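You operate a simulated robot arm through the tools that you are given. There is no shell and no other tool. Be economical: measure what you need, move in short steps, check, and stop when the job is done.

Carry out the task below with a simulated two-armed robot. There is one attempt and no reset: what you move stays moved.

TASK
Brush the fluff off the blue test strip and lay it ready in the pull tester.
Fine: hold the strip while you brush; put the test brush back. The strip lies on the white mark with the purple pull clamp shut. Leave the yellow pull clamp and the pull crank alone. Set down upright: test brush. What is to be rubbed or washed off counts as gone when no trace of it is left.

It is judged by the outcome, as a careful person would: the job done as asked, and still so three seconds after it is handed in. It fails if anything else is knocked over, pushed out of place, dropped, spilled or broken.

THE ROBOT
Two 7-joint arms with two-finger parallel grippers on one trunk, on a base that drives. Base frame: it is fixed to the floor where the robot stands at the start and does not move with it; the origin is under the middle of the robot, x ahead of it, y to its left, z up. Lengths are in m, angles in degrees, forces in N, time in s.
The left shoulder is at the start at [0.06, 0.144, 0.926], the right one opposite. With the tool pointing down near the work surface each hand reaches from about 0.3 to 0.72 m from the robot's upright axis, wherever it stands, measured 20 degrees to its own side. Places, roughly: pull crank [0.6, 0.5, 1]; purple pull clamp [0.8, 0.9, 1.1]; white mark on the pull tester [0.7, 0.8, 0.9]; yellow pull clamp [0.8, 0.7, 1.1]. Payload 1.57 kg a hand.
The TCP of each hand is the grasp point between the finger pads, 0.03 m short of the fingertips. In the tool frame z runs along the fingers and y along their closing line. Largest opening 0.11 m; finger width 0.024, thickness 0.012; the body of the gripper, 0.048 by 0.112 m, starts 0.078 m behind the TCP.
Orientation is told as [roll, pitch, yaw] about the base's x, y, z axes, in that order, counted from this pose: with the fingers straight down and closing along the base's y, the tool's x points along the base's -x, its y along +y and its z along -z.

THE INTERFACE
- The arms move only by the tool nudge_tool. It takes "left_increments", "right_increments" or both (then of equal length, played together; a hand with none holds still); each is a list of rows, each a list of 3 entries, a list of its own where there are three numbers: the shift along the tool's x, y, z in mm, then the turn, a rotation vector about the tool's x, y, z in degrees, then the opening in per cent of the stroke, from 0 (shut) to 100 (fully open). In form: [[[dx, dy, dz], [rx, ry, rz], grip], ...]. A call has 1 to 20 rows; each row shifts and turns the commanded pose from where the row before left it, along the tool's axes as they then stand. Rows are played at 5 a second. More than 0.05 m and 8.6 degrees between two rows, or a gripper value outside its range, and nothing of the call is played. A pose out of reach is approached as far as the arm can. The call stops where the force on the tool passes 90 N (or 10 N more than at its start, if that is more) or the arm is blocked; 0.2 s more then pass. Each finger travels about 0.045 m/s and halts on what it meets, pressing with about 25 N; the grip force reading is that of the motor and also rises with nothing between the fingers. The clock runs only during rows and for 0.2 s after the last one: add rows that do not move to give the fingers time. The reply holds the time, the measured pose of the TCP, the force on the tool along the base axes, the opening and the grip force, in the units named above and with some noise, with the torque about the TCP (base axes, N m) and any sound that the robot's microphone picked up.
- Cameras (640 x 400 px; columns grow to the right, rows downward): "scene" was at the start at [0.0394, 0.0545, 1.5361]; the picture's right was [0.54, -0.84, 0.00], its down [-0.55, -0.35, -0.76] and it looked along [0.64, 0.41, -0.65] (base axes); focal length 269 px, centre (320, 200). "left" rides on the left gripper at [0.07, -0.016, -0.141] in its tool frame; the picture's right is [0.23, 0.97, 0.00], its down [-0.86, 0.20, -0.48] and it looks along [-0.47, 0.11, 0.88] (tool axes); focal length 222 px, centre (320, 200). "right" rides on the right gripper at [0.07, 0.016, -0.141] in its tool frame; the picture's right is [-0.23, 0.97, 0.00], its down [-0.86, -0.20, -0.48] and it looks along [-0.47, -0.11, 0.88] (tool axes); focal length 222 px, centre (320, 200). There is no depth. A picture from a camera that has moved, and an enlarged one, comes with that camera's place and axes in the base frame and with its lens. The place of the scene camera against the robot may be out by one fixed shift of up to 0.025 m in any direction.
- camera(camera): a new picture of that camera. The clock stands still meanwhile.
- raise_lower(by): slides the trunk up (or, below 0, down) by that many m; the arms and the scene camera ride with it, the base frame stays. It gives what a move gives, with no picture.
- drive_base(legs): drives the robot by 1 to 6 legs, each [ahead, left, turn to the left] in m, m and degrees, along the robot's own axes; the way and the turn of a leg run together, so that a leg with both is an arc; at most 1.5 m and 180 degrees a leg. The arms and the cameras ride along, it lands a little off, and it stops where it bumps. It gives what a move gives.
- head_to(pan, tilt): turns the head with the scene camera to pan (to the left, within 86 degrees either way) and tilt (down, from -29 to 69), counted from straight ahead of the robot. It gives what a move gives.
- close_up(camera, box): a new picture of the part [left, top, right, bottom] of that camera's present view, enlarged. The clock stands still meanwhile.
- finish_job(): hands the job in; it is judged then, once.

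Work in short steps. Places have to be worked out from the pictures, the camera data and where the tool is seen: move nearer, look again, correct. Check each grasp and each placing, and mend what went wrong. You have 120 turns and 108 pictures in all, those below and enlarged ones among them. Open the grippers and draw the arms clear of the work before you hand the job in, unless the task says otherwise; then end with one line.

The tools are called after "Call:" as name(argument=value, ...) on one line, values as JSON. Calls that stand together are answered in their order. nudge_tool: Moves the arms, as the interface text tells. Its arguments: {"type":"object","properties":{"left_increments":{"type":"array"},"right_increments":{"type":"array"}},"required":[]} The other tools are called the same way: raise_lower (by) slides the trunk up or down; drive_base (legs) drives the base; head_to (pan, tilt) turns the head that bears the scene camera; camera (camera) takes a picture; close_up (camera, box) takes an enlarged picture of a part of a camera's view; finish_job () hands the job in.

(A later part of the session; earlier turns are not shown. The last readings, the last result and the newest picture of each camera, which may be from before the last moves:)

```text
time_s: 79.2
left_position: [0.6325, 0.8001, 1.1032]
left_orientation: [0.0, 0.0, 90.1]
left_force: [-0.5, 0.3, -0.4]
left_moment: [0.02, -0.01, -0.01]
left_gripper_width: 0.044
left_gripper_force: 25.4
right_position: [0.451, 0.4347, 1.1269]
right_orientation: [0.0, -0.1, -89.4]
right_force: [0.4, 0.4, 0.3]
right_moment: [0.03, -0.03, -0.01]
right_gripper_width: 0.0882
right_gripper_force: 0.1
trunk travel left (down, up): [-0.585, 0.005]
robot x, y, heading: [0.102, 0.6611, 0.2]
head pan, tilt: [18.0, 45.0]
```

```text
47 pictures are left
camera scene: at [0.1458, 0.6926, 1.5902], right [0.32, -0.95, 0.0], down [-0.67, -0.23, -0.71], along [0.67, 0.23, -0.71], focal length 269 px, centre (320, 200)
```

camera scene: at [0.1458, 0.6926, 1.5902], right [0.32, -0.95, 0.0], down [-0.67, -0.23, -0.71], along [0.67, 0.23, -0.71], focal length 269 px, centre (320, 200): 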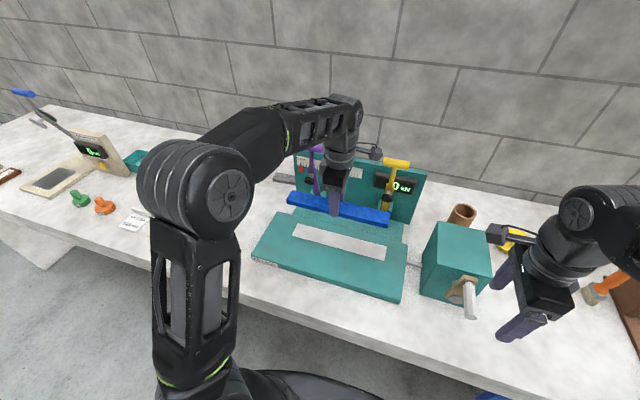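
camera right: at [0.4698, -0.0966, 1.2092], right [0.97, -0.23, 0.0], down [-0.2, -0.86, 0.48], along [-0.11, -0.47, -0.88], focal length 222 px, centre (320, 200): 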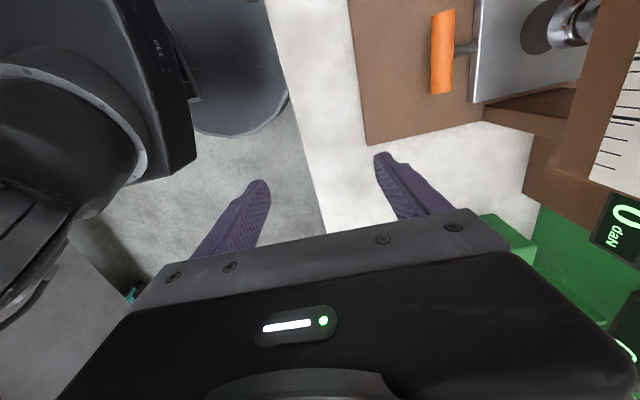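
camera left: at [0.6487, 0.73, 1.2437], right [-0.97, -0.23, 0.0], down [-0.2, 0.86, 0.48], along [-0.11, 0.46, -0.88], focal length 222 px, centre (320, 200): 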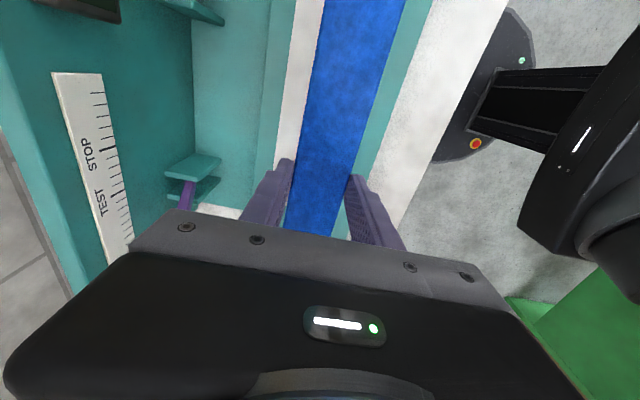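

Aligned. I descend in front of the mark position first (x 0.632) to z≈0.955, then look.

Call:
nudge_tool(left_increments=[[[0, 0, 40], [0, 0, 0], 0], [[0, 0, 40], [0, 0, 0], 0], [[0, 0, 40], [0, 0, 0], 0], [[0, 0, 28], [0, 0, 0], 0], [[0, -20, 0], [0, 0, 0], 0], [[0, 0, 0], [0, 0, 0], 0]])

Call:
close_up(camera="scene", box=[240, 130, 440, 310])

Call:
camera(camera="left")

```text
time_s: 80.6
left_position: [0.6523, 0.7999, 0.9538]
left_orientation: [-0.1, -0.1, 90.1]
left_force: [0.0, -0.2, -0.4]
left_moment: [0.02, 0.0, 0.0]
left_gripper_width: 0.0438
left_gripper_force: 25.2
right_position: [0.4528, 0.435, 1.1276]
right_orientation: [0.0, 0.0, -89.3]
right_force: [-0.1, 0.6, 0.3]
right_moment: [0.0, -0.05, 0.04]
right_gripper_width: 0.088
right_gripper_force: 0.1
trunk travel left (down, up): [-0.585, 0.005]
robot x, y, heading: [0.0999, 0.6572, 0.5]
head pan, tilt: [18.0, 45.0]
```

```text
2.22 times, centred on (340, 220) of scene
camera zoom: at [0.1465, 0.6923, 1.5902], right [0.32, -0.95, 0.0], down [-0.67, -0.23, -0.71], along [0.67, 0.23, -0.71], focal length 598 px, centre (276, 156)
```

zoom: 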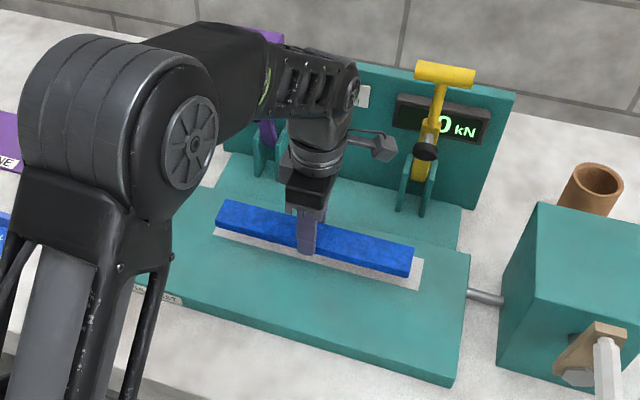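

```text
45 pictures are left
camera left: at [0.6682, 0.7297, 1.0948], right [-0.97, -0.23, 0.0], down [-0.2, 0.86, 0.48], along [-0.11, 0.47, -0.88], focal length 222 px, centre (320, 200)
```

left: 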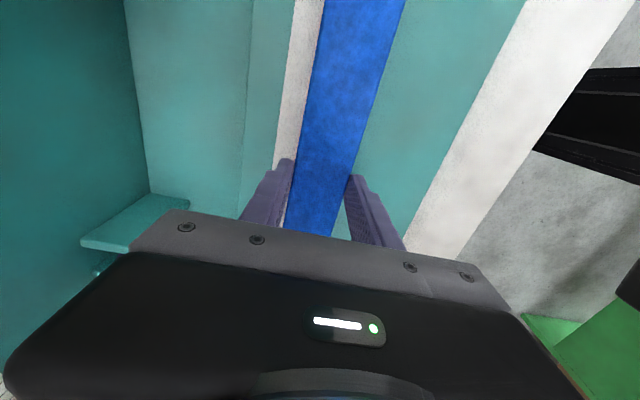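

Mark centre x=0.669 confirmed (far edge 0.697). Move 17 mm ahead and lower to just above contact.

Call:
nudge_tool(left_increments=[[[0, -17, 0], [0, 0, 0], 0], [[0, 0, 20], [0, 0, 0], 0], [[0, 0, 15], [0, 0, 0], 0], [[0, 0, 4], [0, 0, 0], 0], [[0, 0, 2], [0, 0, 0], 0], [[0, 0, 0], [0, 0, 0], 0]])

Call:
camera(camera="left")

Call:
close_up(camera="scene", box=[290, 180, 410, 270])

```text
time_s: 82.0
left_position: [0.6692, 0.7995, 0.9172]
left_orientation: [-0.5, 0.1, 90.1]
left_force: [-0.2, 6.0, 34.7]
left_moment: [0.1, 0.11, 0.09]
left_gripper_width: 0.0439
left_gripper_force: 24.8
right_position: [0.4507, 0.4355, 1.1279]
right_orientation: [0.1, 0.0, -89.4]
right_force: [0.5, 0.0, -0.8]
right_moment: [-0.03, 0.0, 0.0]
right_gripper_width: 0.0882
right_gripper_force: 0.1
trunk travel left (down, up): [-0.585, 0.005]
robot x, y, heading: [0.1008, 0.6571, 0.6]
head pan, tilt: [18.0, 45.0]
```

```text
44 pictures are left
camera left: at [0.6836, 0.7306, 1.0579], right [-0.97, -0.23, -0.01], down [-0.21, 0.86, 0.48], along [-0.1, 0.46, -0.88], focal length 222 px, centre (320, 200)
```

left: 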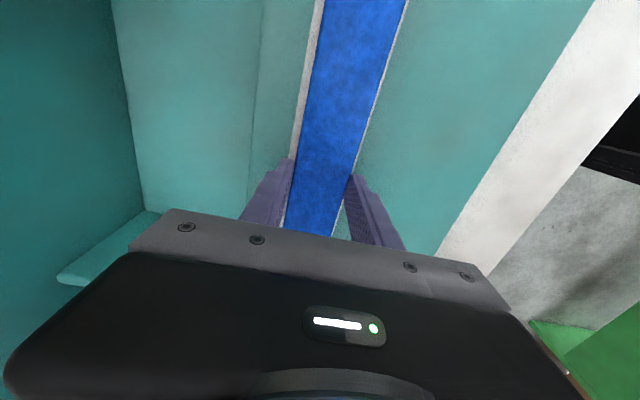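

```text
4.44 times, centred on (350, 225) of scene
camera zoom: at [0.1436, 0.6921, 1.5907], right [0.32, -0.95, 0.0], down [-0.67, -0.23, -0.71], along [0.67, 0.23, -0.71], focal length 1195 px, centre (187, 89)
```

zoom: 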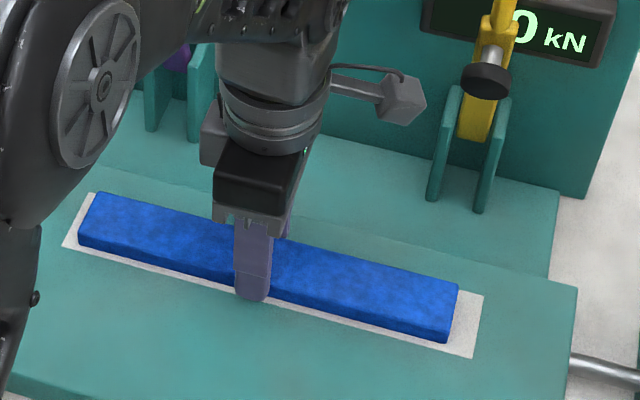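

Contact (35 N): the strip is on the mark, about 4 mm too far left. Lift slightly, shift 4 mm right, set down gently.

Call:
nudge_tool(left_increments=[[[0, 0, -8], [0, 0, 0], 0], [[4, 0, 0], [0, 0, 0], 0], [[0, 0, 3], [0, 0, 0], 0], [[0, 0, 0], [0, 0, 0], 0]])

Call:
close_up(camera="scene", box=[290, 180, 410, 270])

```text
time_s: 83.0
left_position: [0.6679, 0.7962, 0.9167]
left_orientation: [0.1, 0.1, 90.1]
left_force: [-2.2, -0.2, 3.4]
left_moment: [0.04, -0.03, 0.03]
left_gripper_width: 0.0439
left_gripper_force: 24.9
right_position: [0.4525, 0.4343, 1.1269]
right_orientation: [0.0, 0.0, -89.4]
right_force: [0.5, -0.2, 0.3]
right_moment: [0.01, 0.0, -0.01]
right_gripper_width: 0.0876
right_gripper_force: 0.1
trunk travel left (down, up): [-0.585, 0.005]
robot x, y, heading: [0.1027, 0.6573, 0.6]
head pan, tilt: [18.0, 45.0]
```

```text
4.44 times, centred on (350, 225) of scene
camera zoom: at [0.1463, 0.6921, 1.5902], right [0.32, -0.95, 0.0], down [-0.67, -0.23, -0.71], along [0.67, 0.23, -0.71], focal length 1195 px, centre (187, 89)
```

zoom: 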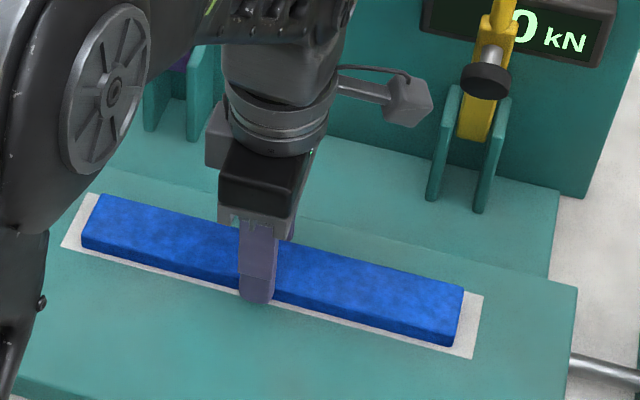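

Well centred. Open slightly and raise straight up.

Call:
nudge_tool(left_increments=[[[0, 0, 0], [0, 0, 0], 44], [[0, 0, 0], [0, 0, 0], 48], [[0, 0, 0], [0, 0, 0], 48], [[0, 0, -15], [0, 0, 0], 48], [[0, 0, -35], [0, 0, 0], 48], [[0, 10, -35], [0, 0, 0], 48], [[0, 35, -30], [0, 0, 0], 48], [[0, 40, -30], [0, 0, 0], 48], [[0, 40, 0], [0, 0, 0], 48], [[0, 40, 0], [0, 0, 0], 48], [[0, 0, 0], [0, 0, 0], 48]])

Call:
camera(camera="scene")

Call:
close_up(camera="scene", box=[240, 120, 440, 290])

```text
time_s: 85.4
left_position: [0.5019, 0.7969, 1.0618]
left_orientation: [0.0, 0.0, 90.1]
left_force: [0.3, 0.7, -0.7]
left_moment: [0.01, -0.03, -0.01]
left_gripper_width: 0.0528
left_gripper_force: 0.0
right_position: [0.4532, 0.4353, 1.1268]
right_orientation: [0.0, 0.0, -89.5]
right_force: [0.1, -0.8, 0.6]
right_moment: [0.0, 0.0, 0.0]
right_gripper_width: 0.0879
right_gripper_force: 0.0
trunk travel left (down, up): [-0.585, 0.005]
robot x, y, heading: [0.1045, 0.655, 0.6]
head pan, tilt: [18.0, 45.0]
```

```text
41 pictures are left
camera scene: at [0.1478, 0.6919, 1.5901], right [0.32, -0.95, 0.0], down [-0.67, -0.23, -0.71], along [0.67, 0.23, -0.71], focal length 269 px, centre (320, 200)
```

scene: 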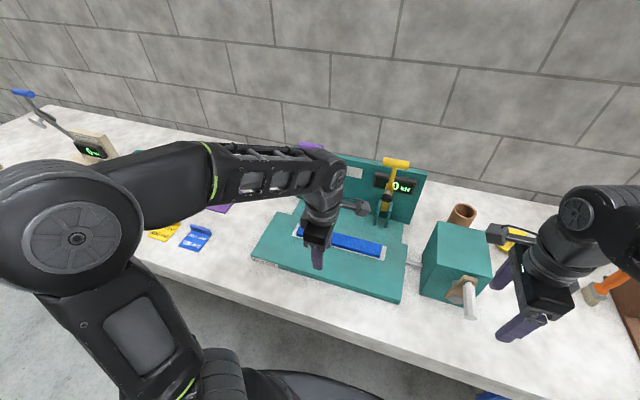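

```text
2.35 times, centred on (340, 205) of scene
camera zoom: at [0.1478, 0.6919, 1.5901], right [0.32, -0.95, 0.0], down [-0.67, -0.23, -0.71], along [0.67, 0.23, -0.71], focal length 633 px, centre (273, 188)
```

zoom: 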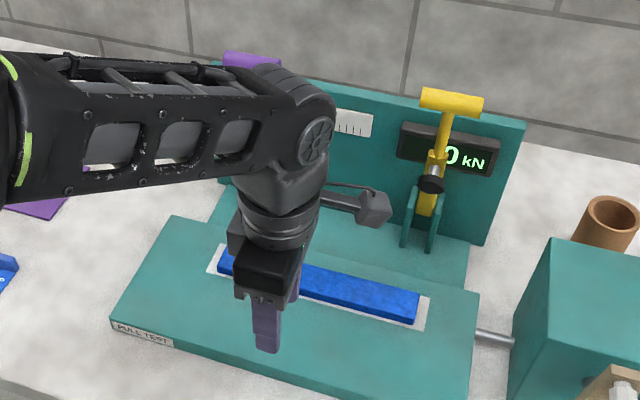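

Strip is down. For the purple clamp: I'll grip the T-bar by its two ends (closing along y), with fingers pitched forward-down, and swing it along its arc. First turn the left hand to yaw 0, pitch 45°, opened fully.

Call:
nudge_tool(left_increments=[[[0, 10, -10], [0, 0, 7.5], 100], [[0, 0, -10], [0, 0, 7.5], 100], [[0, 0, -10], [0, 0, 7.5], 100], [[0, 0, 0], [0, 0, 7.5], 100], [[0, 0, 0], [0, 0, 7.5], 100], [[0, 0, 0], [0, 0, 7.5], 100], [[0, 0, 0], [0, 0, 7.5], 100], [[0, 0, 0], [0, 0, 7.5], 100], [[0, 0, 0], [0, 0, 7.5], 100], [[0, 0, 0], [0, 0, 7.5], 100], [[0, 0, 0], [0, 0, 7.5], 100], [[0, 0, 0], [0, 0, 7.5], 100], [[0, 0, 0], [0, -7.5, 0], 100], [[0, 0, 0], [0, -7.5, 0], 100], [[0, 0, 0], [0, -7.5, 0], 100], [[0, 0, 0], [0, -7.5, 0], 100], [[0, 0, 0], [0, -7.5, 0], 100], [[0, 0, 0], [0, -7.5, 0], 100], [[0, 0, 0], [0, 0, 0], 100]])

Call:
camera(camera="scene")

```text
time_s: 89.4
left_position: [0.5231, 0.7846, 1.1157]
left_orientation: [0.0, -45.0, 0.3]
left_force: [-0.8, 0.3, 0.0]
left_moment: [0.01, -0.02, 0.0]
left_gripper_width: 0.1099
left_gripper_force: 0.1
left hand out of reach, approached as far as the arm can: row 17, 18
right_position: [0.4517, 0.4353, 1.1266]
right_orientation: [0.0, 0.0, -89.4]
right_force: [0.3, -0.5, -0.3]
right_moment: [-0.02, 0.01, -0.01]
right_gripper_width: 0.0879
right_gripper_force: 0.1
trunk travel left (down, up): [-0.585, 0.005]
robot x, y, heading: [0.1017, 0.6585, 0.6]
head pan, tilt: [18.0, 45.0]
```

```text
39 pictures are left
camera scene: at [0.1466, 0.6926, 1.5902], right [0.32, -0.95, 0.0], down [-0.67, -0.23, -0.71], along [0.67, 0.23, -0.71], focal length 269 px, centre (320, 200)
```

scene: 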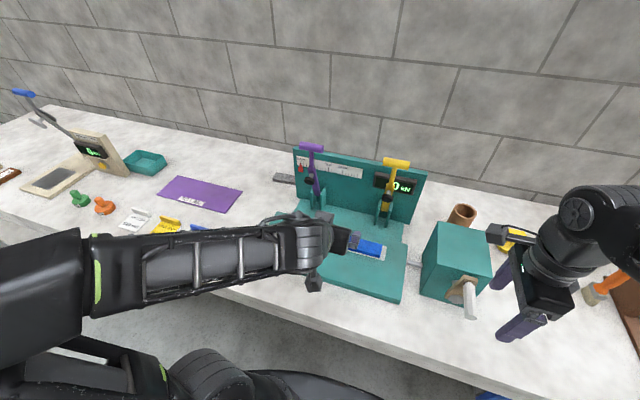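

Now the purple lever is seen; zoom on it to fix its geometry.

Call:
close_up(camera="scene", box=[260, 130, 420, 230])

Call:
camera(camera="left")

```text
4.00 times, centred on (340, 180) of scene
camera zoom: at [0.1466, 0.6926, 1.5902], right [0.32, -0.95, 0.0], down [-0.67, -0.23, -0.71], along [0.67, 0.23, -0.71], focal length 1076 px, centre (240, 280)
```

zoom: 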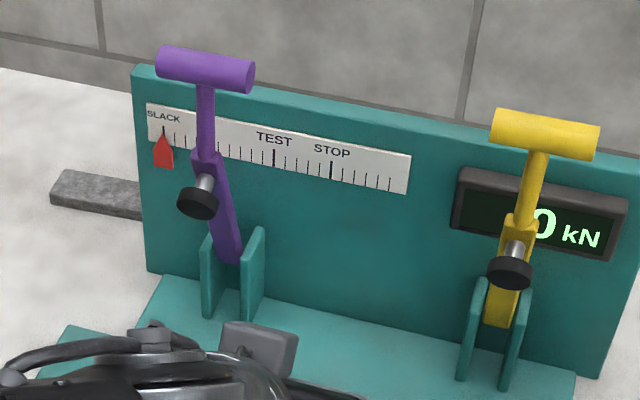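

```text
37 pictures are left
camera left: at [0.3728, 0.7678, 1.1663], right [-0.16, 0.97, -0.16], down [0.27, 0.2, 0.94], along [0.95, 0.11, -0.29], focal length 222 px, centre (320, 200)
```

left: 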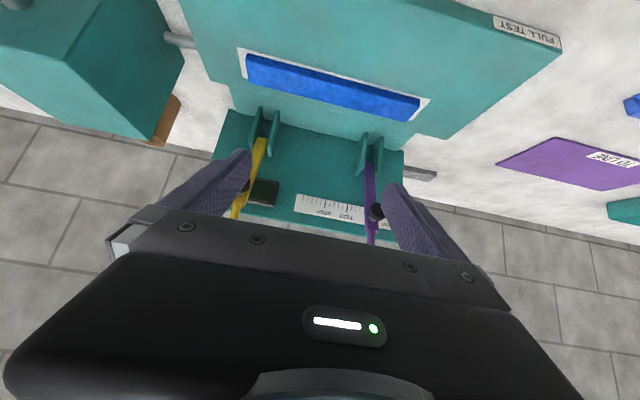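

Estimated bar centre ≈(0.733, 0.913, 1.172), ~75 mm long; pivot ≈(0.79, 0.93). I move the left hand to in front of the bar and look.

Call:
nudge_tool(left_increments=[[[-10.5, 32, -10.5], [0, 0, 0], 100], [[-10.5, 32, -10.5], [0, 0, 0], 100], [[-10.5, 32, -10.5], [0, 0, 0], 100], [[-10.5, 32, -10.5], [0, 0, 0], 100], [[-23, 0, 23], [0, 0, 0], 100], [[-23, 0, 23], [0, 0, 0], 100], [[-18, 0, 18], [0, 0, 0], 100], [[0, 0, 0], [0, 0, 0], 100]])

Call:
camera(camera="left")

Call:
close_up(camera="scene", box=[230, 110, 390, 210])

```text
time_s: 91.2
left_position: [0.6138, 0.9128, 1.1754]
left_orientation: [-0.1, -45.1, 0.1]
left_force: [-0.4, -0.2, 0.4]
left_moment: [0.0, -0.02, -0.02]
left_gripper_width: 0.1102
left_gripper_force: 0.0
right_position: [0.4513, 0.4368, 1.1263]
right_orientation: [0.0, 0.0, -89.4]
right_force: [0.4, 0.0, 0.5]
right_moment: [0.04, -0.04, 0.01]
right_gripper_width: 0.0882
right_gripper_force: 0.0
trunk travel left (down, up): [-0.585, 0.005]
robot x, y, heading: [0.1013, 0.6608, 0.8]
head pan, tilt: [18.0, 45.0]
```

```text
36 pictures are left
camera left: at [0.4643, 0.8957, 1.2243], right [-0.16, 0.97, -0.16], down [0.26, 0.2, 0.94], along [0.95, 0.11, -0.29], focal length 222 px, centre (320, 200)
```

left: 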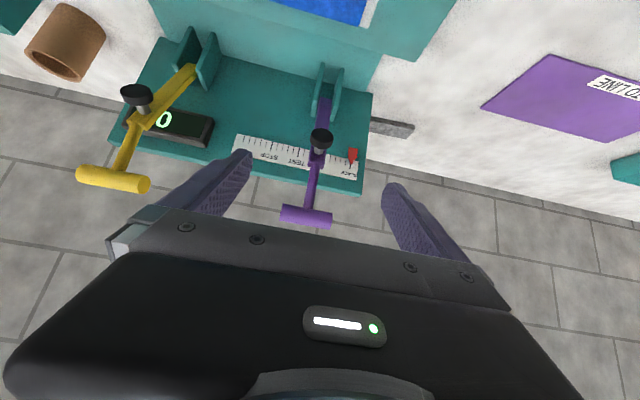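

```text
4.00 times, centred on (310, 160) of scene
camera zoom: at [0.1461, 0.6925, 1.5902], right [0.32, -0.95, 0.0], down [-0.67, -0.23, -0.71], along [0.67, 0.23, -0.71], focal length 1076 px, centre (360, 360)
```

zoom: 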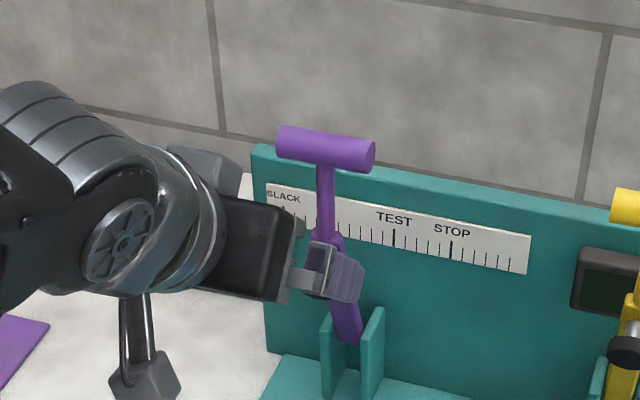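

Bar centre refined: (0.738, 0.915, 1.165). Move onto it with fingers straddling its ends.

Call:
nudge_tool(left_increments=[[[-20, 0.5, 23.7], [0, 0, 0], 100], [[-20, 0.5, 23.7], [0, 0, 0], 100], [[-20, 0.5, 23.7], [0, 0, 0], 100], [[-20, 0.5, 23.7], [0, 0, 0], 100], [[0, 0, 0], [0, 0, 0], 100]])

Call:
camera(camera="left")

Call:
close_up(camera="scene", box=[230, 110, 390, 210])

```text
time_s: 92.4
left_position: [0.7377, 0.9159, 1.1647]
left_orientation: [0.0, -45.2, 0.0]
left_force: [0.0, 1.2, 0.3]
left_moment: [-0.01, -0.04, -0.01]
left_gripper_width: 0.11
left_gripper_force: 0.1
right_position: [0.4519, 0.435, 1.127]
right_orientation: [0.0, -0.1, -89.4]
right_force: [-0.5, 0.1, -0.2]
right_moment: [-0.03, -0.01, 0.01]
right_gripper_width: 0.088
right_gripper_force: 0.1
trunk travel left (down, up): [-0.585, 0.005]
robot x, y, heading: [0.0977, 0.6587, 0.6]
head pan, tilt: [18.0, 45.0]
```

```text
34 pictures are left
camera left: at [0.5883, 0.8985, 1.2143], right [-0.16, 0.97, -0.16], down [0.26, 0.2, 0.94], along [0.95, 0.11, -0.29], focal length 222 px, centre (320, 200)
```

left: 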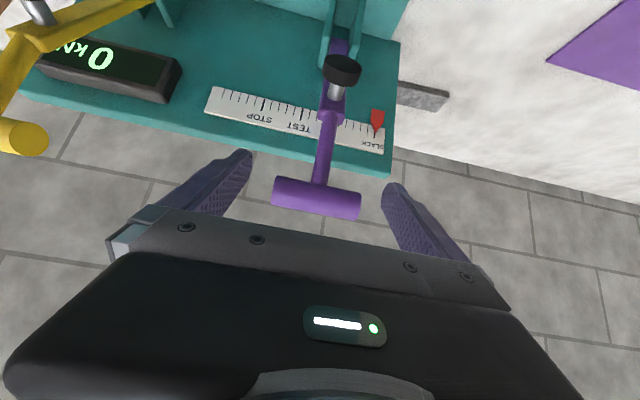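

```text
4.00 times, centred on (310, 160) of scene
camera zoom: at [0.1462, 0.6924, 1.5902], right [0.32, -0.95, 0.0], down [-0.67, -0.23, -0.71], along [0.67, 0.23, -0.71], focal length 1076 px, centre (360, 360)
```

zoom: 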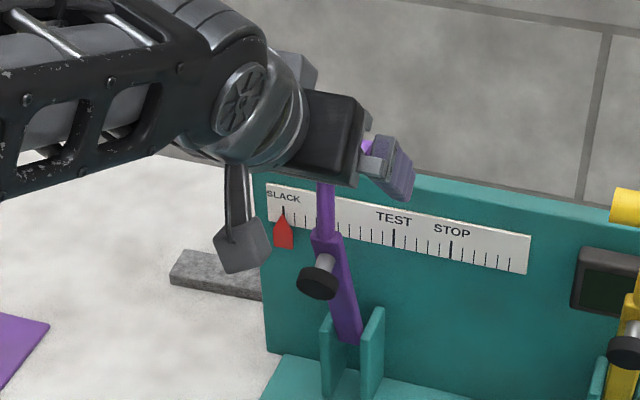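

The bar is right at the grasp point. Close on its ends.

Call:
nudge_tool(left_increments=[[[0, 0, 0], [0, 0, 0], 80], [[0, 0, 0], [0, 0, 0], 65], [[0, 0, 0], [0, 0, 0], 50], [[0, 0, 0], [0, 0, 0], 30], [[0, 0, 0], [0, 0, 0], 10], [[0, 0, 0], [0, 0, 0], 0]])

Call:
close_up(camera="left", box=[180, 20, 480, 240])

```text
time_s: 93.8
left_position: [0.7397, 0.9151, 1.1639]
left_orientation: [0.0, -45.2, 0.1]
left_force: [0.9, 0.3, -0.8]
left_moment: [-0.01, -0.12, -0.05]
left_gripper_width: 0.0679
left_gripper_force: 44.8
right_position: [0.4517, 0.4348, 1.1264]
right_orientation: [0.1, 0.0, -89.5]
right_force: [0.3, 0.5, 0.0]
right_moment: [-0.02, 0.01, 0.03]
right_gripper_width: 0.0878
right_gripper_force: 0.0
trunk travel left (down, up): [-0.585, 0.005]
robot x, y, heading: [0.0964, 0.6544, 0.5]
head pan, tilt: [18.0, 45.0]
```

```text
1.82 times, centred on (330, 130) of left
camera zoom: at [0.5886, 0.8984, 1.214], right [-0.16, 0.97, -0.16], down [0.26, 0.2, 0.94], along [0.95, 0.11, -0.29], focal length 404 px, centre (302, 327)
```

zoom: 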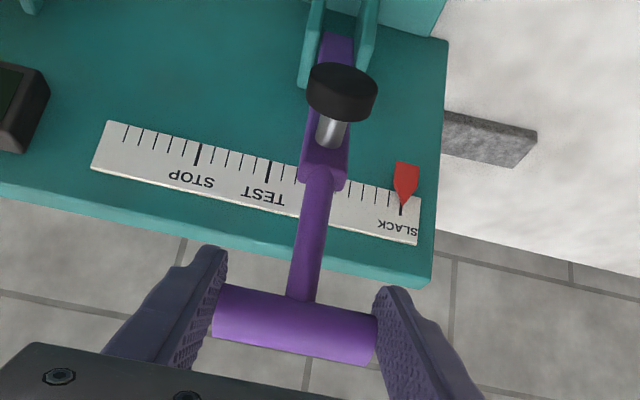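

Held at 68 mm. Begin the arc with ~10° in small rows and read forces.

Call:
nudge_tool(left_increments=[[[9.2, 0, -5.1], [0, 0, 0], 0], [[9.3, 0, -5.1], [0, 0, 0], 0], [[9.6, 0, -4.3], [0, 0, 0], 0], [[9.6, 0, -4.3], [0, 0, 0], 0], [[0, 0, 0], [0, 0, 0], 0]])

Call:
close_up(camera="left", box=[180, 20, 480, 240])

```text
time_s: 95.0
left_position: [0.6965, 0.9153, 1.1493]
left_orientation: [-0.2, -45.2, 0.2]
left_force: [5.6, -0.5, -0.3]
left_moment: [-0.05, -1.41, -0.15]
left_gripper_width: 0.0678
left_gripper_force: 45.0
right_position: [0.4541, 0.435, 1.1264]
right_orientation: [0.0, 0.1, -89.4]
right_force: [-0.3, 0.7, -0.1]
right_moment: [0.01, 0.01, 0.0]
right_gripper_width: 0.0882
right_gripper_force: 0.1
trunk travel left (down, up): [-0.585, 0.005]
robot x, y, heading: [0.0996, 0.6592, 0.7]
head pan, tilt: [18.0, 45.0]
```

```text
1.82 times, centred on (330, 130) of left
camera zoom: at [0.5476, 0.8984, 1.1999], right [-0.16, 0.97, -0.16], down [0.26, 0.2, 0.94], along [0.95, 0.11, -0.29], focal length 404 px, centre (302, 327)
```

zoom: 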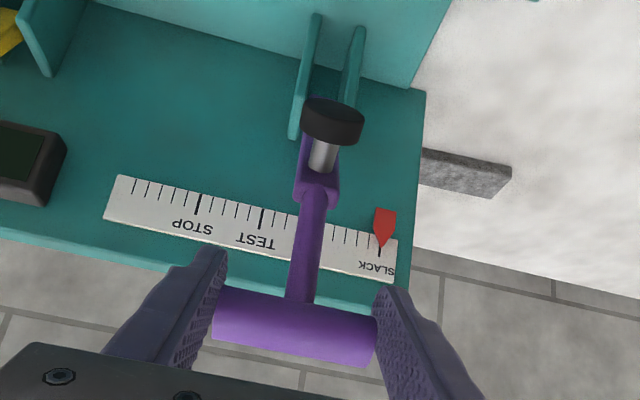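

The lever follows easily. Continue ~25° along the arc.

Call:
nudge_tool(left_increments=[[[10, 0, -3.4], [0, 0, 0], 0], [[9.9, 0, -3.4], [0, 0, 0], 0], [[10.2, 0, -2.5], [0, 0, 0], 0], [[10.2, 0, -2.6], [0, 0, 0], 0], [[10.4, 0, -1.6], [0, 0, 0], 0], [[10.3, 0, -1.7], [0, 0, 0], 0], [[10.4, 0, -0.7], [0, 0, 0], 0], [[10.5, 0, -0.7], [0, 0, 0], 0], [[10.5, 0, 0.2], [0, 0, 0], 0], [[10.5, 0, 0.2], [0, 0, 0], 0], [[0, 0, 0], [0, 0, 0], 0]])

Call:
close_up(camera="left", box=[180, 20, 480, 240])

Call:
close_up(camera="scene", box=[230, 120, 430, 270])

```text
time_s: 97.4
left_position: [0.6135, 0.9156, 1.0897]
left_orientation: [0.1, -45.1, 0.1]
left_force: [8.7, 0.6, 1.3]
left_moment: [-0.2, -1.41, 0.17]
left_gripper_width: 0.0677
left_gripper_force: 45.2
right_position: [0.4533, 0.4353, 1.1265]
right_orientation: [-0.2, 0.0, -89.3]
right_force: [0.0, -0.9, -0.3]
right_moment: [0.01, 0.01, -0.02]
right_gripper_width: 0.0881
right_gripper_force: 0.0
trunk travel left (down, up): [-0.585, 0.005]
robot x, y, heading: [0.1024, 0.6598, 1.0]
head pan, tilt: [18.0, 45.0]
```

```text
1.82 times, centred on (330, 130) of left
camera zoom: at [0.4638, 0.8983, 1.1394], right [-0.16, 0.97, -0.16], down [0.27, 0.2, 0.94], along [0.95, 0.11, -0.29], focal length 404 px, centre (302, 327)
```

zoom: 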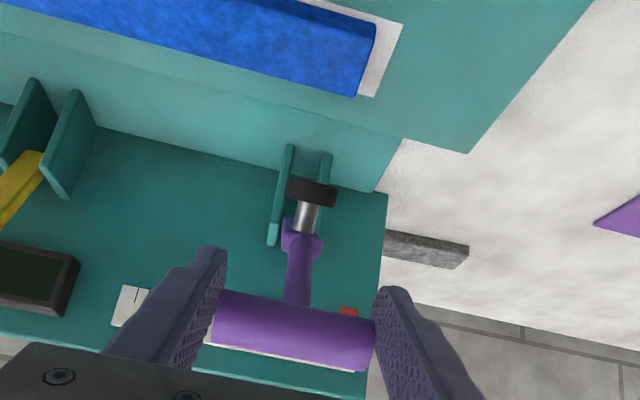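

```text
2.67 times, centred on (330, 195) of scene
camera zoom: at [0.148, 0.6926, 1.5901], right [0.32, -0.95, 0.0], down [-0.67, -0.23, -0.71], along [0.67, 0.23, -0.71], focal length 717 px, centre (293, 213)
```

zoom: 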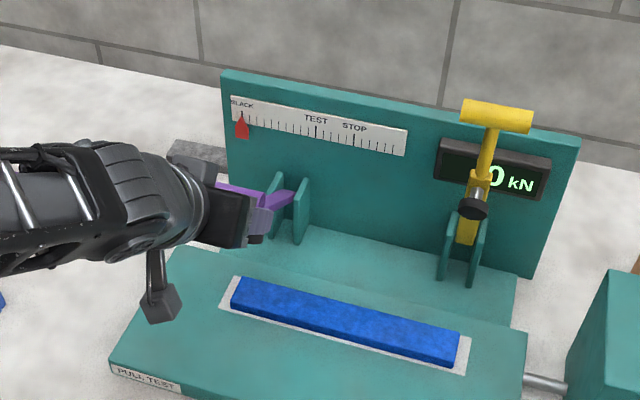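

Good. Continue the next ~25°.

Call:
nudge_tool(left_increments=[[[10.5, 0, 1.1], [0, 0, 0], 0], [[10.4, 0, 1.1], [0, 0, 0], 0], [[10.3, 0, 2], [0, 0, 0], 0], [[10.3, 0, 2], [0, 0, 0], 0], [[10, 0, 2.8], [0, 0, 0], 0], [[10.1, 0, 2.9], [0, 0, 0], 0], [[9.9, 0, 3.7], [0, 0, 0], 0], [[9.8, 0, 3.8], [0, 0, 0], 0], [[0, 0, 0], [0, 0, 0], 0]])

Call:
close_up(camera="left", box=[180, 20, 480, 240])

Call:
close_up(camera="scene", box=[230, 140, 390, 260])

```text
time_s: 99.4
left_position: [0.5697, 0.915, 1.0195]
left_orientation: [-0.1, -44.8, 0.0]
left_force: [-7.3, -3.7, 7.0]
left_moment: [0.35, -1.18, -0.24]
left_gripper_width: 0.0677
left_gripper_force: 45.2
left hand out of reach, approached as far as the arm can: row 8
right_position: [0.4514, 0.4346, 1.1267]
right_orientation: [0.0, 0.1, -89.4]
right_force: [0.0, 0.4, -1.0]
right_moment: [-0.02, -0.01, 0.01]
right_gripper_width: 0.088
right_gripper_force: 0.0
trunk travel left (down, up): [-0.585, 0.005]
robot x, y, heading: [0.1021, 0.6602, 0.8]
head pan, tilt: [18.0, 45.0]
```

```text
1.82 times, centred on (330, 130) of left
camera zoom: at [0.4209, 0.8988, 1.0695], right [-0.16, 0.97, -0.16], down [0.27, 0.2, 0.94], along [0.95, 0.11, -0.29], focal length 404 px, centre (302, 327)
```

zoom: 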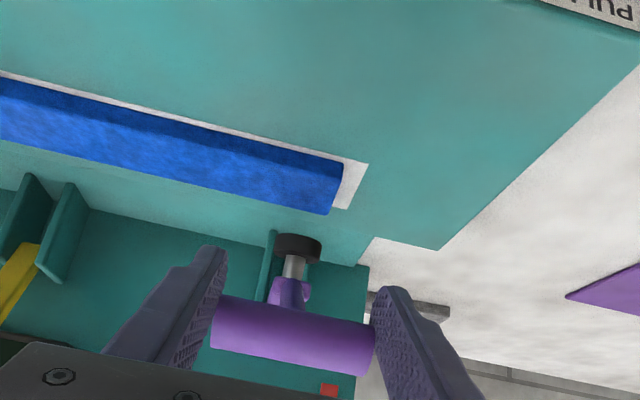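

```text
3.33 times, centred on (310, 200) of scene
camera zoom: at [0.1448, 0.6914, 1.5903], right [0.32, -0.95, 0.0], down [-0.67, -0.23, -0.71], along [0.67, 0.23, -0.71], focal length 896 px, centre (353, 200)
```

zoom: 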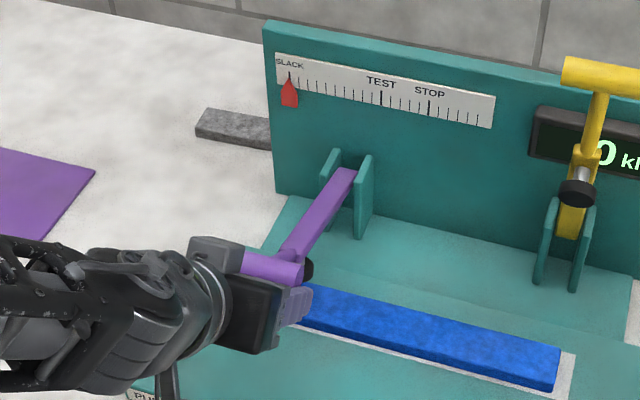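

The arm's fold limit stops it ~20° short. The remaining path is nearly vertical, so I use the trunk: lower 20 mm and read.

Call:
raise_lower(by=-0.02)

Call:
nudge_tool(left_increments=[[[3.5, 0, -3.5], [0, 0, 0], 0], [[0, 0, 0], [0, 0, 0], 0]])

```text
time_s: 100.0
left_position: [0.5663, 0.9157, 0.9988]
left_orientation: [-0.3, -44.8, 0.2]
left_force: [-32.6, -4.1, 6.3]
left_moment: [0.33, 0.28, 0.04]
left_gripper_width: 0.0677
left_gripper_force: 45.3
right_position: [0.4493, 0.4358, 1.1061]
right_orientation: [0.1, 0.0, -89.4]
right_force: [0.0, -0.1, -1.3]
right_moment: [0.0, -0.01, 0.02]
right_gripper_width: 0.0881
right_gripper_force: 0.0
trunk travel left (down, up): [-0.565, 0.025]
robot x, y, heading: [0.0971, 0.6564, 0.6]
head pan, tilt: [18.0, 45.0]
```

```text
time_s: 100.6
left_position: [0.5667, 0.9154, 0.9993]
left_orientation: [-0.1, -44.9, 0.1]
left_force: [-36.5, -3.9, 5.4]
left_moment: [-0.13, 0.6, -0.1]
left_gripper_width: 0.0679
left_gripper_force: 45.3
left hand out of reach, approached as far as the arm can: row 1
right_position: [0.4486, 0.435, 1.1062]
right_orientation: [0.2, 0.0, -89.5]
right_force: [0.3, 0.7, 0.1]
right_moment: [-0.02, 0.03, -0.02]
right_gripper_width: 0.0882
right_gripper_force: 0.1
trunk travel left (down, up): [-0.565, 0.025]
robot x, y, heading: [0.1015, 0.6588, 0.4]
head pan, tilt: [18.0, 45.0]
```

Bar pushes the hand toward the robot (36 N) and the elbow is too folded. Un-pitching the hand (bar is round about y) moves the wrist forward and relieves that; rotate +22° then shift.

Call:
nudge_tool(left_increments=[[[0, 0, 0], [0, 6, 0], 0], [[0, 0, 0], [0, 6, 0], 0], [[0, 0, 0], [0, 6, 0], 0], [[0, 0, 0], [0, 6, 0], 0], [[0, 0, 0], [0, 0, 0], 0]])

```text
time_s: 101.8
left_position: [0.576, 0.916, 1.0026]
left_orientation: [1.5, -25.9, 0.0]
left_force: [-5.8, -45.9, 6.1]
left_moment: [-1.49, -1.04, -0.59]
left_gripper_width: 0.0684
left_gripper_force: 45.1
left hand out of reach, approached as far as the arm can: row 2
right_position: [0.4514, 0.4303, 1.1059]
right_orientation: [0.0, 0.4, -89.5]
right_force: [-0.3, -0.7, 0.2]
right_moment: [-0.01, 0.0, 0.03]
right_gripper_width: 0.088
right_gripper_force: 0.0
trunk travel left (down, up): [-0.565, 0.025]
robot x, y, heading: [0.099, 0.6571, 0.7]
head pan, tilt: [18.0, 45.0]
```

A lateral force of -46 N appeared; look before going on.

Call:
camera(camera="scene")

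Call:
camera(camera="left")

```text
26 pictures are left
camera scene: at [0.1455, 0.6853, 1.5702], right [0.32, -0.95, 0.0], down [-0.67, -0.22, -0.71], along [0.67, 0.23, -0.71], focal length 269 px, centre (320, 200)
```

scene: 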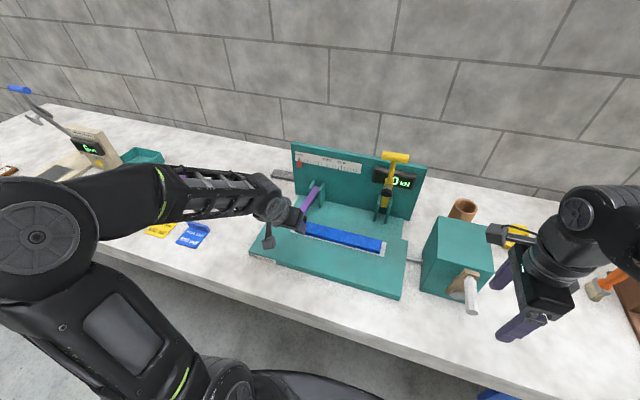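

```text
25 pictures are left
camera left: at [0.4503, 0.8948, 1.0982], right [-0.22, 0.97, -0.08], down [0.56, 0.19, 0.81], along [0.8, 0.13, -0.58], focal length 222 px, centre (320, 200)
```

left: 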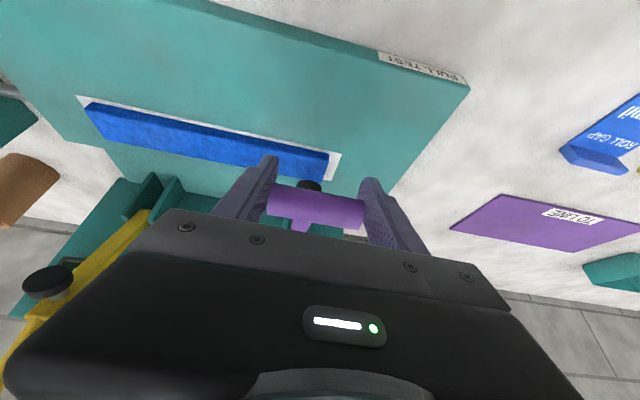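

The arm reconfigured against the lateral stiffness of the lever. I release the bar, back off upward, and will press the lever down from above with closed fingers instead.

Call:
nudge_tool(left_increments=[[[0, 0, 0], [0, 0, 0], 70], [[0, 0, 0], [0, 0, 0], 80], [[0, 0, 0], [0, 0, 0], 90], [[0, 0, 0], [0, 0, 0], 90], [[0, 0, -25], [0, 0, 0], 90], [[0, 0, -30], [0, 0, 0], 90], [[0, 0, -30], [0, 0, 0], 90], [[0, 0, 0], [0, 0, 0], 90]])

Call:
camera(camera="left")

Call:
close_up(camera="scene", box=[230, 140, 430, 290])

```text
time_s: 103.6
left_position: [0.5379, 0.9238, 1.0757]
left_orientation: [1.5, -25.5, 0.7]
left_force: [-0.4, -0.2, 1.0]
left_moment: [0.02, 0.01, 0.04]
left_gripper_width: 0.0991
left_gripper_force: 0.0
right_position: [0.4531, 0.4363, 1.1071]
right_orientation: [0.0, 0.0, -89.4]
right_force: [-0.5, -0.7, -0.2]
right_moment: [0.04, 0.03, 0.0]
right_gripper_width: 0.0878
right_gripper_force: 0.1
trunk travel left (down, up): [-0.565, 0.025]
robot x, y, heading: [0.1013, 0.6596, 0.8]
head pan, tilt: [18.0, 45.0]
```

```text
24 pictures are left
camera left: at [0.414, 0.9015, 1.1721], right [-0.23, 0.97, -0.07], down [0.56, 0.19, 0.8], along [0.8, 0.14, -0.59], focal length 222 px, centre (320, 200)
```

left: 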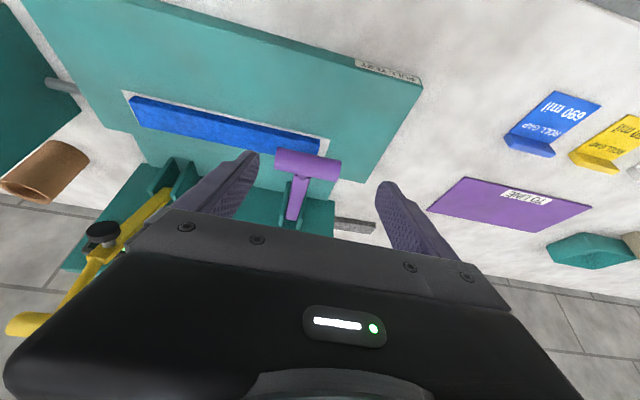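

```text
2.67 times, centred on (330, 215) of scene
camera zoom: at [0.1475, 0.6924, 1.5701], right [0.32, -0.95, 0.0], down [-0.67, -0.23, -0.71], along [0.67, 0.23, -0.71], focal length 717 px, centre (293, 160)
```

zoom: 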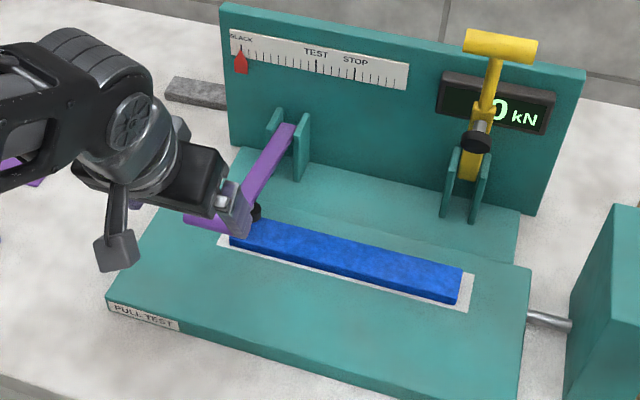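

Lever holds at bar ≈(0.570, 0.914, 1.016). Raise, turn the fingers vertical, close, and position above the bar.

Call:
nudge_tool(left_increments=[[[0, 0, -30], [0, 0, 0], 90], [[0, 0, 0], [-0.8, 8.5, 0], 60], [[0, 0, 0], [-0.7, 8.5, 0], 30], [[0, 0, 0], [0, 8.5, 0], 0], [[0, 0, 0], [0, 0, 0], 0], [[0, 0, 0], [0, 0, 0], 0], [[0, 0, 0], [0, 0, 0], 0]])

```text
time_s: 105.2
left_position: [0.5231, 0.9228, 1.1034]
left_orientation: [2.8, -0.1, 1.7]
left_force: [0.4, 0.2, -0.4]
left_moment: [-0.04, -0.01, -0.03]
left_gripper_width: 0.0001
left_gripper_force: 11.9
right_position: [0.4518, 0.4353, 1.1061]
right_orientation: [-0.1, 0.0, -89.4]
right_force: [-0.6, -0.3, 0.3]
right_moment: [0.02, 0.0, 0.0]
right_gripper_width: 0.0879
right_gripper_force: 0.0
trunk travel left (down, up): [-0.565, 0.025]
robot x, y, heading: [0.1029, 0.6586, 0.8]
head pan, tilt: [18.0, 45.0]
```

Move over the bar and lower to near contact, then press on.

Call:
nudge_tool(left_increments=[[[-21, -4, 0], [0, 0, 0], 0], [[-21, -4, 0], [0, 0, 0], 0], [[0, 0, 20], [0, 0, 0], 0], [[0, 0, 15], [0, 0, 0], 0], [[0, 0, 10], [0, 0, 0], 0], [[1, 0, 10], [0, 0, 0], 0], [[0, 0, 0], [0, 0, 0], 0]])

Call:
close_up(camera="left", box=[180, 20, 480, 240])

Call:
close_up(camera="scene", box=[230, 140, 390, 260])

```text
time_s: 106.8
left_position: [0.5666, 0.917, 1.0486]
left_orientation: [2.9, -0.1, 1.8]
left_force: [0.6, -0.6, 0.1]
left_moment: [-0.02, -0.02, 0.02]
left_gripper_width: 0.0
left_gripper_force: 21.2
right_position: [0.4531, 0.4345, 1.1064]
right_orientation: [0.0, 0.0, -89.4]
right_force: [0.0, 0.0, 0.0]
right_moment: [0.03, 0.02, 0.01]
right_gripper_width: 0.088
right_gripper_force: 0.0
trunk travel left (down, up): [-0.565, 0.025]
robot x, y, heading: [0.0994, 0.6601, 0.7]
head pan, tilt: [18.0, 45.0]
```

```text
1.82 times, centred on (330, 130) of left
camera zoom: at [0.4961, 0.8925, 1.1878], right [-0.26, 0.97, 0.05], down [0.85, 0.2, 0.49], along [0.46, 0.17, -0.87], focal length 404 px, centre (302, 327)
```

zoom: 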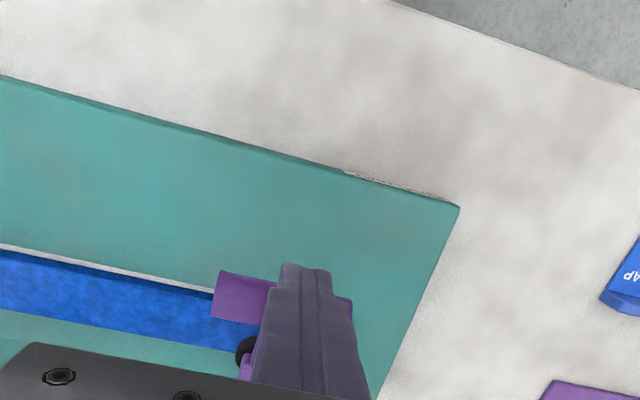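

```text
3.33 times, centred on (310, 200) of scene
camera zoom: at [0.1468, 0.6923, 1.5701], right [0.32, -0.95, 0.0], down [-0.67, -0.23, -0.71], along [0.67, 0.23, -0.71], focal length 896 px, centre (353, 200)
```

zoom: 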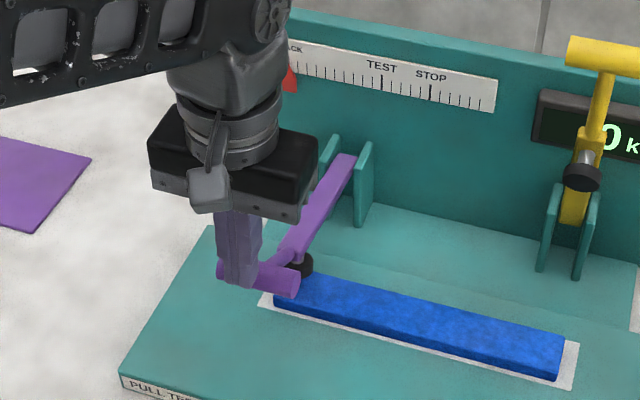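

Fingers are over the bar. Press down in 8 mm steps.

Call:
nudge_tool(left_increments=[[[1, 0, 8], [0, 0, 0], 0], [[1, 0, 8], [0, 0, 0], 0], [[1, 0, 8], [0, 0, 0], 0], [[0, 0, 0], [0, 0, 0], 0]])

Call:
close_up(camera="scene", box=[230, 140, 390, 260])

```text
time_s: 107.8
left_position: [0.5611, 0.9189, 1.0244]
left_orientation: [2.8, -0.1, 1.8]
left_force: [-8.3, -2.6, 1.6]
left_moment: [-0.01, 0.26, -0.06]
left_gripper_width: 0.0
left_gripper_force: 21.5
right_position: [0.4511, 0.4356, 1.1066]
right_orientation: [0.1, 0.0, -89.4]
right_force: [-0.6, 0.1, 0.1]
right_moment: [0.03, 0.03, -0.02]
right_gripper_width: 0.0879
right_gripper_force: 0.0
trunk travel left (down, up): [-0.565, 0.025]
robot x, y, heading: [0.1002, 0.6606, 0.5]
head pan, tilt: [18.0, 45.0]
```

```text
3.33 times, centred on (310, 200) of scene
camera zoom: at [0.1454, 0.6919, 1.5702], right [0.32, -0.95, 0.0], down [-0.67, -0.23, -0.71], along [0.67, 0.23, -0.71], focal length 896 px, centre (353, 200)
```

zoom: 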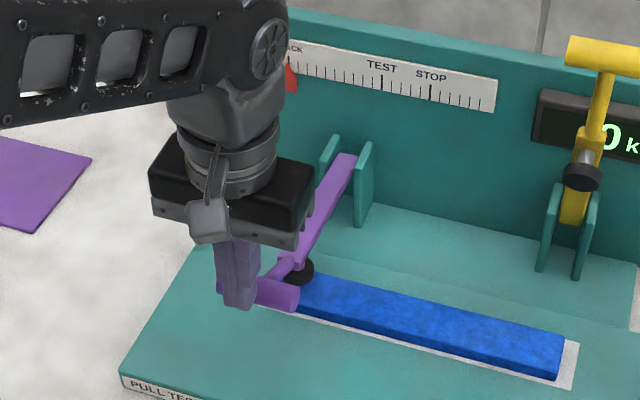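

The fingertips slid in front of the bar (Fx −8). Raise 35 mm, go 22 mm further ahead, press again.

Call:
nudge_tool(left_increments=[[[6, 0, 0], [0, 0, 0], 0], [[0, 0, -20], [0, 0, 0], 0], [[0, 0, -20], [0, 0, 0], 0], [[-15, -2, 0], [0, 0, 0], 0], [[-16, -2, 0], [0, 0, 0], 0], [[0, 0, 15], [0, 0, 0], 0], [[0, 0, 10], [0, 0, 0], 0], [[0, 0, 0], [0, 0, 0], 0]])

Call:
close_up(camera="scene", box=[230, 140, 390, 260])

```text
time_s: 109.6
left_position: [0.5887, 0.9142, 1.0385]
left_orientation: [2.7, -0.1, 1.7]
left_force: [-0.8, 0.2, 0.1]
left_moment: [0.04, -0.01, 0.01]
left_gripper_width: 0.0
left_gripper_force: 21.1
right_position: [0.4522, 0.435, 1.1063]
right_orientation: [0.0, 0.0, -89.4]
right_force: [0.5, -0.2, -0.2]
right_moment: [0.01, -0.01, 0.01]
right_gripper_width: 0.0881
right_gripper_force: 0.1
trunk travel left (down, up): [-0.565, 0.025]
robot x, y, heading: [0.102, 0.6579, 0.6]
head pan, tilt: [18.0, 45.0]
```

```text
3.33 times, centred on (310, 200) of scene
camera zoom: at [0.1468, 0.6924, 1.5701], right [0.32, -0.95, 0.0], down [-0.67, -0.23, -0.71], along [0.67, 0.23, -0.71], focal length 896 px, centre (353, 200)
```

zoom: 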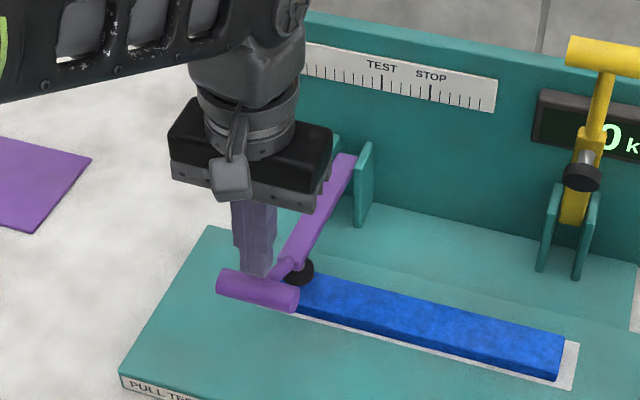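

Fingertips are now just behind the bar, over the lever shaft. Press down there.

Call:
nudge_tool(left_increments=[[[0, 0, 7], [0, 0, 0], 0], [[0, 0, 7], [0, 0, 0], 0], [[0, 0, 7], [0, 0, 0], 0], [[0, 0, 0], [0, 0, 0], 0]])

Call:
close_up(camera="scene", box=[230, 140, 390, 260])

```text
time_s: 110.6
left_position: [0.5889, 0.9161, 1.0166]
left_orientation: [2.9, -0.1, 1.7]
left_force: [0.9, 0.4, 0.9]
left_moment: [0.01, 0.0, 0.03]
left_gripper_width: 0.0
left_gripper_force: 21.1
right_position: [0.4526, 0.4347, 1.1068]
right_orientation: [0.1, 0.0, -89.5]
right_force: [-0.6, 0.4, 0.3]
right_moment: [0.01, -0.03, -0.03]
right_gripper_width: 0.088
right_gripper_force: 0.0
trunk travel left (down, up): [-0.565, 0.025]
robot x, y, heading: [0.1009, 0.6609, 0.4]
head pan, tilt: [18.0, 45.0]
```

```text
3.33 times, centred on (310, 200) of scene
camera zoom: at [0.1468, 0.6923, 1.5701], right [0.32, -0.95, 0.0], down [-0.67, -0.23, -0.71], along [0.67, 0.23, -0.71], focal length 896 px, centre (353, 200)
```

zoom: 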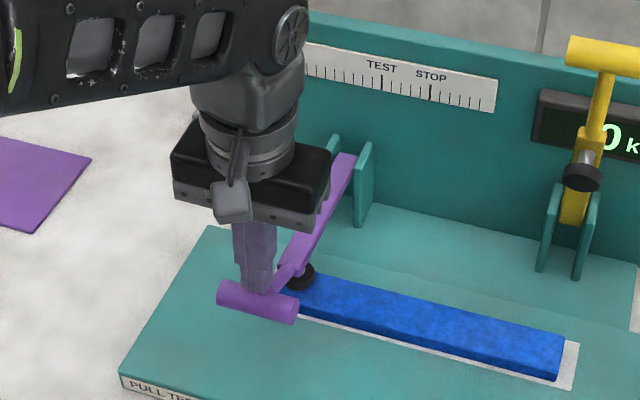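

The lever goes down. Continue.

Call:
nudge_tool(left_increments=[[[0, 0, 7], [0, 0, 0], 0], [[0, 0, 7], [0, 0, 0], 0], [[0, 0, 7], [0, 0, 0], 0], [[0, 0, 0], [0, 0, 0], 0]])

Call:
close_up(camera="scene", box=[230, 140, 390, 260])

```text
time_s: 111.6
left_position: [0.5869, 0.917, 1.0046]
left_orientation: [2.9, -1.1, 1.7]
left_force: [-5.9, 5.1, 73.1]
left_moment: [-0.2, 0.88, -0.38]
left_gripper_width: 0.0
left_gripper_force: 21.0
right_position: [0.4483, 0.4336, 1.1081]
right_orientation: [0.3, 0.1, -89.4]
right_force: [-0.2, 0.1, 0.7]
right_moment: [0.0, 0.02, -0.01]
right_gripper_width: 0.088
right_gripper_force: 0.0
trunk travel left (down, up): [-0.565, 0.025]
robot x, y, heading: [0.0999, 0.6582, 0.7]
head pan, tilt: [18.0, 45.0]
```

```text
3.33 times, centred on (310, 200) of scene
camera zoom: at [0.14, 0.6899, 1.5713], right [0.32, -0.95, 0.0], down [-0.67, -0.22, -0.71], along [0.67, 0.23, -0.7], focal length 896 px, centre (353, 200)
```

zoom: 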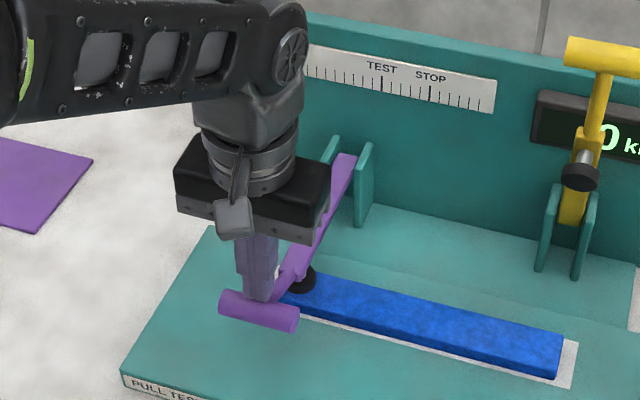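

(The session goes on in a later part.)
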